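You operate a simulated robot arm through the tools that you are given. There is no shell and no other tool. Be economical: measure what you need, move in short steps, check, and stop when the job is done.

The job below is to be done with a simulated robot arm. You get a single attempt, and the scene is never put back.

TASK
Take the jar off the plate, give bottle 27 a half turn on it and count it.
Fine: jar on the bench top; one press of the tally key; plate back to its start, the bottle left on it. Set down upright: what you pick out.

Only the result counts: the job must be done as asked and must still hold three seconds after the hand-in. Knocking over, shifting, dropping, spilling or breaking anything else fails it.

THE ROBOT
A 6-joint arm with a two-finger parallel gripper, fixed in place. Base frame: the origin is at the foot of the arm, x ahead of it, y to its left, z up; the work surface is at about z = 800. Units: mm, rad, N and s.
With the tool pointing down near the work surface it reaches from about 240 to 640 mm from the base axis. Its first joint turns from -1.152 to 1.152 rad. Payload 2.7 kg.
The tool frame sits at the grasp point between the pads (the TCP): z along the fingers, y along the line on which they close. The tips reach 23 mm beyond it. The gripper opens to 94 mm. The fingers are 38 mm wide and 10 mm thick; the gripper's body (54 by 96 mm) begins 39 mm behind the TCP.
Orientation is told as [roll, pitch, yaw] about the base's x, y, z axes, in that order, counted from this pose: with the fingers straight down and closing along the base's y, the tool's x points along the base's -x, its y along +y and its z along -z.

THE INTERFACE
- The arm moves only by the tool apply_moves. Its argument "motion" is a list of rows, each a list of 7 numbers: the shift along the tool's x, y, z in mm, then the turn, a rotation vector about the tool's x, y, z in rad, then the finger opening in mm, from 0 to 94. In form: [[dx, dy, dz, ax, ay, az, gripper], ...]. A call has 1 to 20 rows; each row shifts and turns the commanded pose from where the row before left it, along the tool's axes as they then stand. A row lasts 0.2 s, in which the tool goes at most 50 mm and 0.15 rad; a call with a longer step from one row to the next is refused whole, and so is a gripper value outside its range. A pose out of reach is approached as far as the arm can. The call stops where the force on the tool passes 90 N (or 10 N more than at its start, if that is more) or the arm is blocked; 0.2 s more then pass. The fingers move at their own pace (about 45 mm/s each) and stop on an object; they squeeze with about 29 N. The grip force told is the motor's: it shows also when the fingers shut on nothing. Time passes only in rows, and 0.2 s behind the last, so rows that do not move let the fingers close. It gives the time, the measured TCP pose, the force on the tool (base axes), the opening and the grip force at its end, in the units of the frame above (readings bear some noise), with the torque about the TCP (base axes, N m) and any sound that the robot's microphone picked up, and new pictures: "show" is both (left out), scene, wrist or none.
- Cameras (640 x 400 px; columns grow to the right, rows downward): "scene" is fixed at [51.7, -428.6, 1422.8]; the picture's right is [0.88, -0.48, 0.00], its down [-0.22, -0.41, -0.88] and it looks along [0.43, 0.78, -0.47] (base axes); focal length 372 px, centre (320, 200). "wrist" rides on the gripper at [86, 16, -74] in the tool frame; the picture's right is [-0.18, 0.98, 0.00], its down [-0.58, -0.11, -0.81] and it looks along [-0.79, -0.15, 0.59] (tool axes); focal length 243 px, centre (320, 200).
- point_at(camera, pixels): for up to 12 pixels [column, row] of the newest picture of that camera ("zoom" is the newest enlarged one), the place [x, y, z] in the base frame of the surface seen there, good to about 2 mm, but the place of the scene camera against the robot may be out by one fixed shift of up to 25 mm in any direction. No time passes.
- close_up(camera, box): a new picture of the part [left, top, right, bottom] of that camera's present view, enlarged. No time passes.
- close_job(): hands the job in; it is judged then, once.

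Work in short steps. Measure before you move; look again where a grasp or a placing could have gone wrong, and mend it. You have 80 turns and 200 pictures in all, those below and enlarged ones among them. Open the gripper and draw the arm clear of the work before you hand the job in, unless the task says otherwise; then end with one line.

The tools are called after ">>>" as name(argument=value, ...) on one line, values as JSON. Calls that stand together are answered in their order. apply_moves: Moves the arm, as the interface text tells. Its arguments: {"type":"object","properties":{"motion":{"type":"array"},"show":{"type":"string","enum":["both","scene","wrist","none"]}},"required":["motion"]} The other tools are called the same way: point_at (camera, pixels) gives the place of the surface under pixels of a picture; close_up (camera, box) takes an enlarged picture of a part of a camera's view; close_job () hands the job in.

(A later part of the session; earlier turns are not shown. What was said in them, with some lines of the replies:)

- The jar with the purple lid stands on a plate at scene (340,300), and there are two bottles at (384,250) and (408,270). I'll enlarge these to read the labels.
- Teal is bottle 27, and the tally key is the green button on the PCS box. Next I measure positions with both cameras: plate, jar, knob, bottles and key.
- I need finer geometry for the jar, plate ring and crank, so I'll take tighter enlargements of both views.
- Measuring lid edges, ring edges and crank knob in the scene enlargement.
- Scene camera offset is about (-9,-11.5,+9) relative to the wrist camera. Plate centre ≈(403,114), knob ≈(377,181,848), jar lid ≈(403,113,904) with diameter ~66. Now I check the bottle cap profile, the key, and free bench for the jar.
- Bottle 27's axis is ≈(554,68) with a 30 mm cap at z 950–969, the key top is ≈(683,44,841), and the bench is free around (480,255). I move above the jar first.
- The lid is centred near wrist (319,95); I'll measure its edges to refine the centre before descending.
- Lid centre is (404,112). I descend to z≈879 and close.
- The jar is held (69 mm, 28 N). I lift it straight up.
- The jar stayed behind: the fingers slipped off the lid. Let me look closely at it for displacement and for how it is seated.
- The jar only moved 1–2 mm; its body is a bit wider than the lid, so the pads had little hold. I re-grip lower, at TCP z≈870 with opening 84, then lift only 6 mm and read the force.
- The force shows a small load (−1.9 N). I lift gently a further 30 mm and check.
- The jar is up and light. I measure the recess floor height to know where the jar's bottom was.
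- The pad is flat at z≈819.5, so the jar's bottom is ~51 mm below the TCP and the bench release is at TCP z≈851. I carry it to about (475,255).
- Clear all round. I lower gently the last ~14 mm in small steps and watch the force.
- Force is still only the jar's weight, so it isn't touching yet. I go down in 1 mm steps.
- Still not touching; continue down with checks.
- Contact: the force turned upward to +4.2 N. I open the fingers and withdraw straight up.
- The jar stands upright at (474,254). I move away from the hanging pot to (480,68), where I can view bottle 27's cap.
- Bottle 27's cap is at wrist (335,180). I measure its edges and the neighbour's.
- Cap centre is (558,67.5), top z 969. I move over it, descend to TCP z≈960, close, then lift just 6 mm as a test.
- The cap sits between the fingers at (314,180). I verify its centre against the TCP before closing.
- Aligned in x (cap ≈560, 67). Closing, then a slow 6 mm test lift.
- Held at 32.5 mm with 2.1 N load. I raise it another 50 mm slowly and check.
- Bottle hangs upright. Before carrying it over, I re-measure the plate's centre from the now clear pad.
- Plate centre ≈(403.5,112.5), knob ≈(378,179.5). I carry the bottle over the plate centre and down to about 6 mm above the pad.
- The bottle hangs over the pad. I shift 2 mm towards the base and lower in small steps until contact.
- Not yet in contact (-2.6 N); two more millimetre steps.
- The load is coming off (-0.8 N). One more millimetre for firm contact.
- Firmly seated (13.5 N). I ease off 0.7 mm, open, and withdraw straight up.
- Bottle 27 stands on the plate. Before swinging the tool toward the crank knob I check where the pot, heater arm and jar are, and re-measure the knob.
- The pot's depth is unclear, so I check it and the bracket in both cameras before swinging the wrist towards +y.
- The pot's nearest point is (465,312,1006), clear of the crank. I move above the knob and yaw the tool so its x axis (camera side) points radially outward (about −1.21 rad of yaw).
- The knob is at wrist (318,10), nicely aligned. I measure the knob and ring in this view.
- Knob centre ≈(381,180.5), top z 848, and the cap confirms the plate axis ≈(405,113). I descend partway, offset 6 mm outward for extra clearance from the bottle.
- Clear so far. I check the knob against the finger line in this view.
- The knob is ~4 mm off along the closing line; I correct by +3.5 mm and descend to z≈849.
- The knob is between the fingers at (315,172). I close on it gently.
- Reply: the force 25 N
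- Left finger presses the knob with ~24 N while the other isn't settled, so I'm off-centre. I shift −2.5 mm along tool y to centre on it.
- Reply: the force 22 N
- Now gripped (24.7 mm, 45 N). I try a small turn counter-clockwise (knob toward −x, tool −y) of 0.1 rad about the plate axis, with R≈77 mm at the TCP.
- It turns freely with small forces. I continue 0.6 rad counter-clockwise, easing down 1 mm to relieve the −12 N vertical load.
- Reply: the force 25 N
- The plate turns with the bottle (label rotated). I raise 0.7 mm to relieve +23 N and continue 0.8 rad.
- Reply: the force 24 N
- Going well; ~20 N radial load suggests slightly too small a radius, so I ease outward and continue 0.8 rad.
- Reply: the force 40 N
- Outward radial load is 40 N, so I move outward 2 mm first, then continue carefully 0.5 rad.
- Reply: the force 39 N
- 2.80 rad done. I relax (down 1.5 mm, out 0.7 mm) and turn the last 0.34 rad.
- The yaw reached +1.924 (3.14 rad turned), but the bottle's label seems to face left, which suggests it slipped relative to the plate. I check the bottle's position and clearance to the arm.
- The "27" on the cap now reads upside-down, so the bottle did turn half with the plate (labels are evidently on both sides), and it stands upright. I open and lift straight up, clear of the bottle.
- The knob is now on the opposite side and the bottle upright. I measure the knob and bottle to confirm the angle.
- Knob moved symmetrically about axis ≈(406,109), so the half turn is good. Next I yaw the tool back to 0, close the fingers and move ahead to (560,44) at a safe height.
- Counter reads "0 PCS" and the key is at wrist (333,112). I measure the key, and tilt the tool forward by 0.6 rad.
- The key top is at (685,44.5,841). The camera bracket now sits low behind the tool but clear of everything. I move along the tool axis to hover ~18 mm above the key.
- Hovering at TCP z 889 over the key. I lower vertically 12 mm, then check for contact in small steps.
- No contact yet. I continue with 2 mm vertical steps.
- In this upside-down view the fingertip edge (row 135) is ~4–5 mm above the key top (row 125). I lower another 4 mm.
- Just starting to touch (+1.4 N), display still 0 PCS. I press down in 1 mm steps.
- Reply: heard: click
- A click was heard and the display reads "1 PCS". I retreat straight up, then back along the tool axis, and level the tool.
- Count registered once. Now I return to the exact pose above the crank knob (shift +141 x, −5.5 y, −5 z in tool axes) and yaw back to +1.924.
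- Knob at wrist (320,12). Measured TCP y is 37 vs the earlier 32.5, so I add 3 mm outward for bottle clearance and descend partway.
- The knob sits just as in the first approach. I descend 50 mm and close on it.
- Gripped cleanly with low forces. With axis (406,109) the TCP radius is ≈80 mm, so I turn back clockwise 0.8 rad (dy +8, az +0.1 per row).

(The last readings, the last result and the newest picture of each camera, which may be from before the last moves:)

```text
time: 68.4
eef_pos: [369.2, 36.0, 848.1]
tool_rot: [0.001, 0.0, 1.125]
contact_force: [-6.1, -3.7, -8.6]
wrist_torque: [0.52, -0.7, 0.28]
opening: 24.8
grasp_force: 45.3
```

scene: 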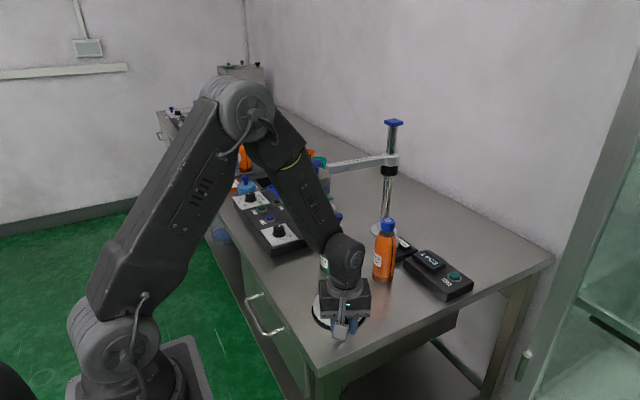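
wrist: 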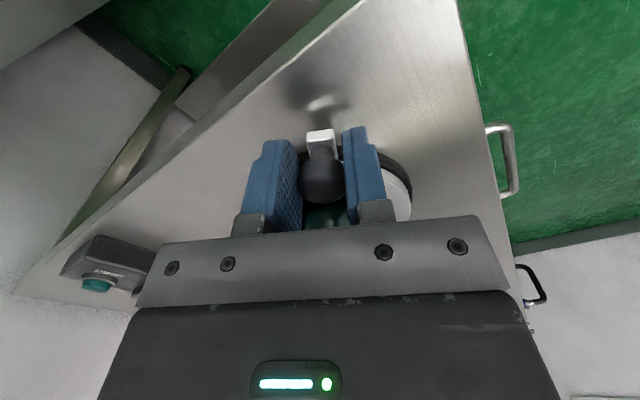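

Very low forces now; the radius fits. I continue 1.2 rad.

>>> apply_moves(motion=[[-0.4, 8, 0, 0, 0, 0.1, 0], [-0.4, 8, 0, 0, 0, 0.1, 0], [-0.4, 8, 0, 0, 0, 0.1, 0], [-0.4, 8, 0, 0, 0, 0.1, 0], [-0.4, 8, 0, 0, 0, 0.1, 0], [-0.4, 8, 0, 0, 0, 0.1, 0], [-0.4, 8, 0, 0, 0, 0.1, 0], [-0.4, 8, 0, 0, 0, 0.1, 0], [-0.4, 8, 0, 0, 0, 0.1, 0], [-0.4, 8, 0, 0, 0, 0.1, 0], [-0.4, 8, 0, 0, 0, 0.1, 0], [-0.4, 8, 0, 0, 0, 0.1, 0], [0, 0, 0, 0, 0, 0, 0]])

```text
time: 71.2
eef_pos: [323.5, 115.9, 847.3]
tool_rot: [-0.001, 0.003, -0.076]
contact_force: [-27.0, 1.7, 18.3]
wrist_torque: [0.56, -0.32, -0.08]
opening: 24.6
grasp_force: 45.1
```

scene: 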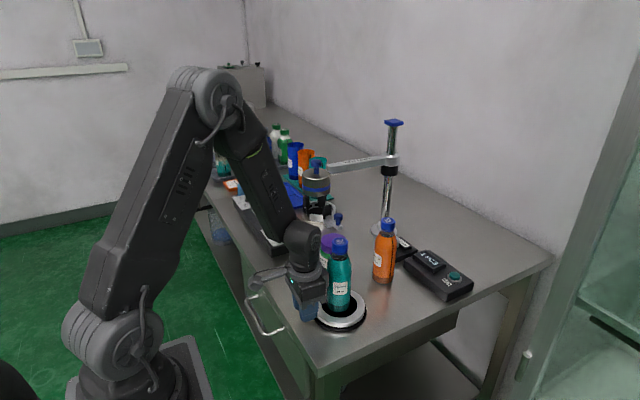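
wrist: 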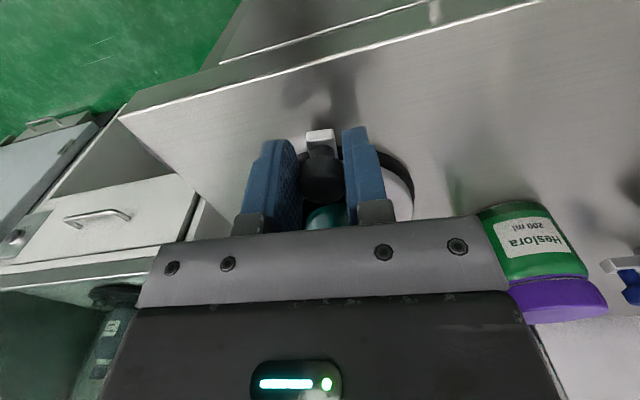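

I relieve the radial load (+1.2 mm out, 0.7 mm up) and continue 0.9 rad.

>>> apply_moves(motion=[[1.2, 0, -0.7, 0, 0, 0, 0], [-0.4, 8, 0, 0, 0, 0.1, 0], [-0.4, 8, 0, 0, 0, 0.1, 0], [-0.4, 8, 0, 0, 0, 0.1, 0], [-0.4, 8, 0, 0, 0, 0.1, 0], [-0.4, 8, 0, 0, 0, 0.1, 0], [-0.4, 8, 0, 0, 0, 0.1, 0], [-0.4, 8, 0, 0, 0, 0.1, 0], [-0.4, 8, 0, 0, 0, 0.1, 0], [-0.4, 8, 0, 0, 0, 0.1, 0], [0, 0, 0, 0, 0, 0, 0]])

```text
time: 73.6
eef_pos: [360.2, 177.0, 850.0]
tool_rot: [0.002, 0.001, -0.974]
contact_force: [-15.1, 24.3, -25.1]
wrist_torque: [0.14, 0.72, 0.03]
opening: 25.0
grasp_force: 44.8
```

scene: 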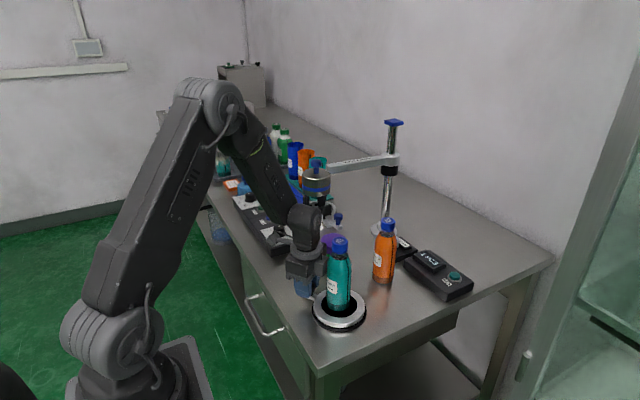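
wrist: 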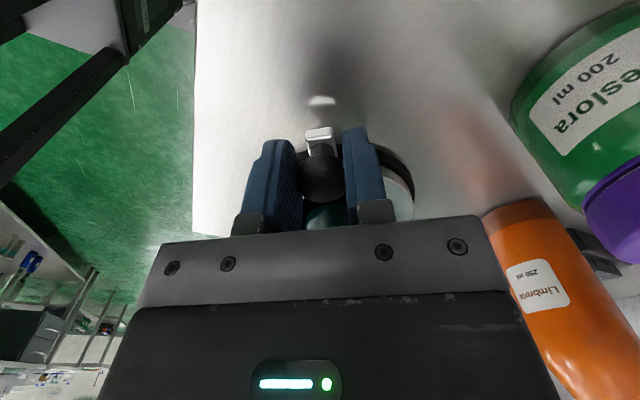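

Remaining ≈0.24 rad. I relieve loads again and turn 0.2, watching for a stop.

>>> apply_moves(motion=[[1.3, 0, 0.9, 0, 0, 0, 0], [-0.3, 8, 0, 0, 0, 0.1, 0], [-0.3, 8, 0, 0, 0, 0.1, 0], [0, 0, 0, 0, 0, 0, 0]], show="none")

```text
time: 74.6
eef_pos: [373.5, 184.9, 849.2]
tool_rot: [0.002, 0.001, -1.174]
contact_force: [-5.7, 5.4, -4.4]
wrist_torque: [-0.62, 0.49, -0.24]
opening: 24.9
grasp_force: 45.0
```

The last 0.04 rad.

>>> apply_moves(motion=[[-0.1, 1.6, 0, 0, 0, 0.02, 0], [-0.1, 1.6, 0, 0, 0, 0.02, 0], [0, 0, 0, 0, 0, 0, 0]], show="none")

```text
time: 75.4
eef_pos: [375.6, 185.9, 848.4]
tool_rot: [0.002, 0.001, -1.212]
contact_force: [6.2, 0.9, -4.4]
wrist_torque: [-0.77, 0.21, 0.45]
opening: 24.9
grasp_force: 45.1
```

No stop felt. I release and lift straight up, then compare the knob to its starting picture.

>>> apply_moves(motion=[[0, 0, 0, 0, 0, 0, 40], [0, 0, 0, 0, 0, 0, 50], [0, 0, 0, 0, 0, 0, 50], [0, 0, -20, 0, 0, 0, 50], [0, 0, -40, 0, 0, 0, 50], [0, 0, -45, 0, 0, 0, 50], [0, 0, -45, 0, 0, 0, 50], [0, 0, -45, 0, 0, 0, 50], [0, 0, -35, 0, 0, 0, 50], [0, 0, 0, 0, 0, 0, 50]])

>>> close_up(camera="scene", box=[290, 230, 390, 335])

>>> close_up(camera="scene", box=[300, 275, 380, 335])

```text
time: 77.6
eef_pos: [374.3, 184.7, 1078.9]
tool_rot: [0.001, 0.0, -1.214]
contact_force: [0.6, 0.1, -0.3]
wrist_torque: [-0.02, 0.0, 0.03]
opening: 49.8
grasp_force: 0.2
```

scene: 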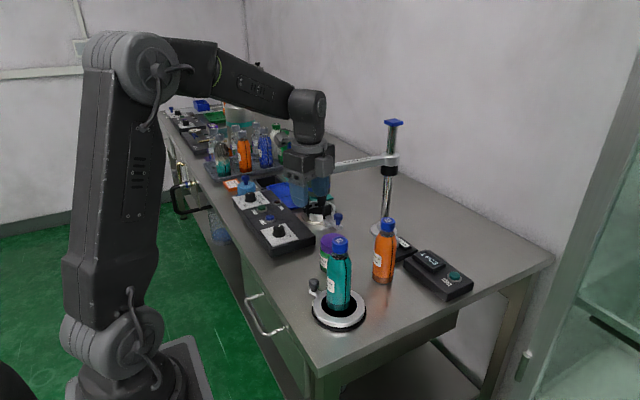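
wrist: 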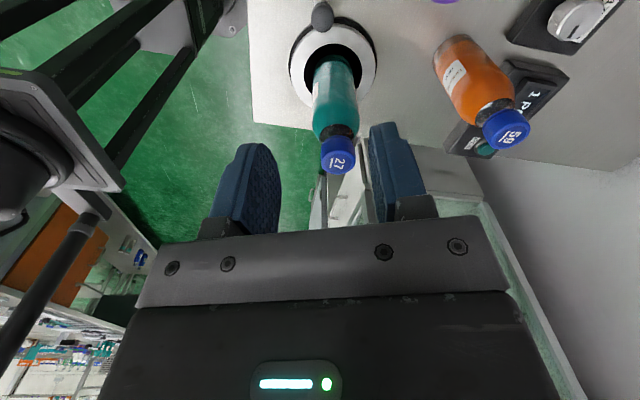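

```text
3.81 times, centred on (340, 282) of scene
```

zoom: 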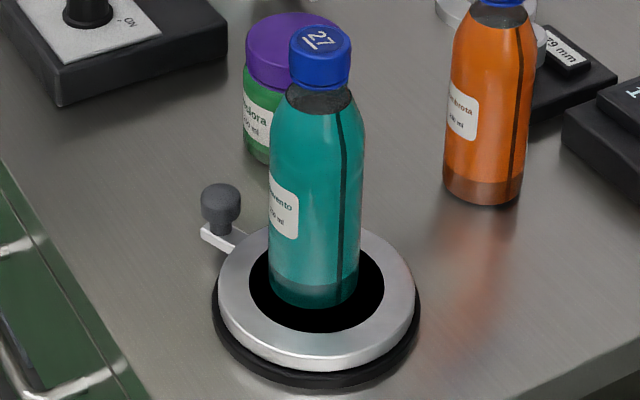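

```text
6.67 times, centred on (340, 305) of scene
```

zoom: 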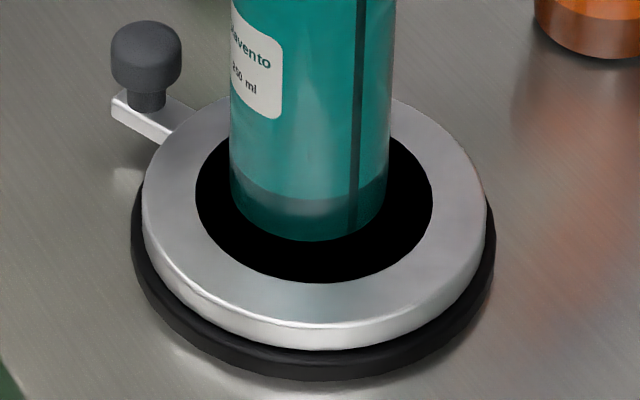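

The knob matches the start picture within ~1.5 mm (≈1°), bottle 27 is upright on the plate with its original facing, and the display reads 1. I draw the arm up and back with the gripper open.

>>> apply_moves(motion=[[0, 0, -40, 0, 0, 0, 70], [0, 0, -40, 0, 0, 0, 94], [0, 0, 0, 0, 0, -0.148, 94], [0, 0, 0, 0, 0, -0.148, 94], [0, 0, 0, 0, 0, -0.148, 94], [0, 0, 0, 0, 0, -0.148, 94], [0, 0, 0, 0, 0, -0.148, 94], [0, 0, 0, 0, 0, -0.148, 94], [0, 0, 0, 0, 0, -0.148, 94], [0, 0, 0, 0, 0, -0.148, 94], [30, 0, 0, 0, 0, 0, 94], [30, 0, 0, 0, 0, 0, 94], [0, 0, 0, 0, 0, 0, 94]])

>>> close_up(camera="scene", box=[290, 200, 490, 340])

```text
time: 80.4
eef_pos: [314.7, 185.0, 1159.8]
tool_rot: [0.003, 0.0, -0.031]
contact_force: [-0.7, -1.3, 0.2]
wrist_torque: [0.0, -0.01, -0.02]
opening: 93.9
grasp_force: 0.1
```

scene: 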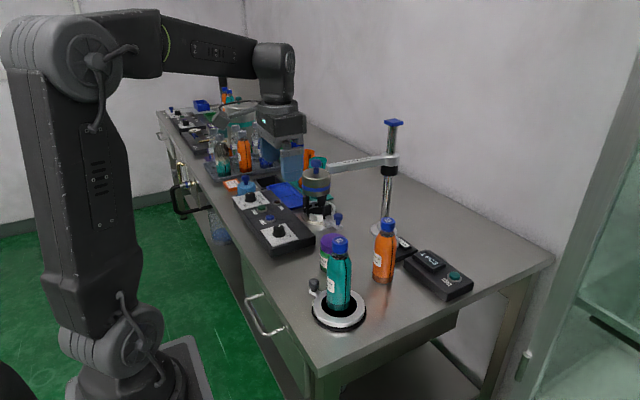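
wrist: 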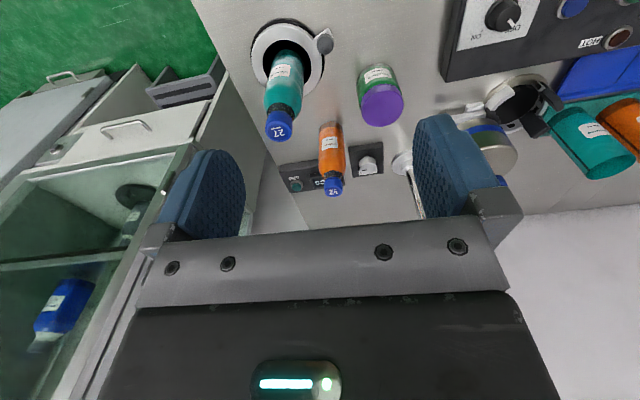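

```text
2.86 times, centred on (390, 270) of scene
```

zoom: 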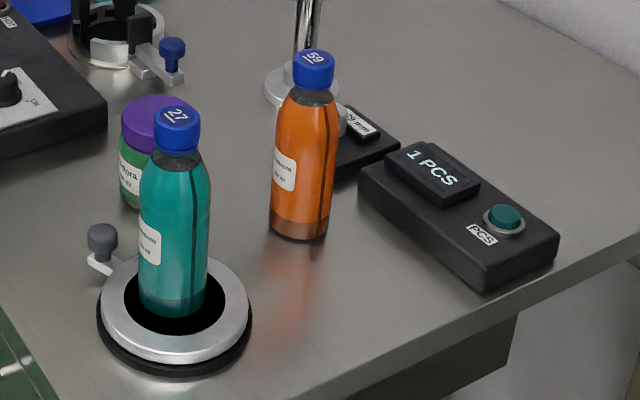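

Everything stands as required: the jar is upright on the bench, bottle 27 is on the plate, the crank is at its start, the display reads 1 PCS, and nothing else has moved. I hand the job in.

>>> close_job()

```text
The job is handed in.
```

The jar is upright on the bench. Bottle 27 got its half turn and stands upright on the plate, which is back within about 1° of its start; the tally was pressed once and reads 1 PCS.
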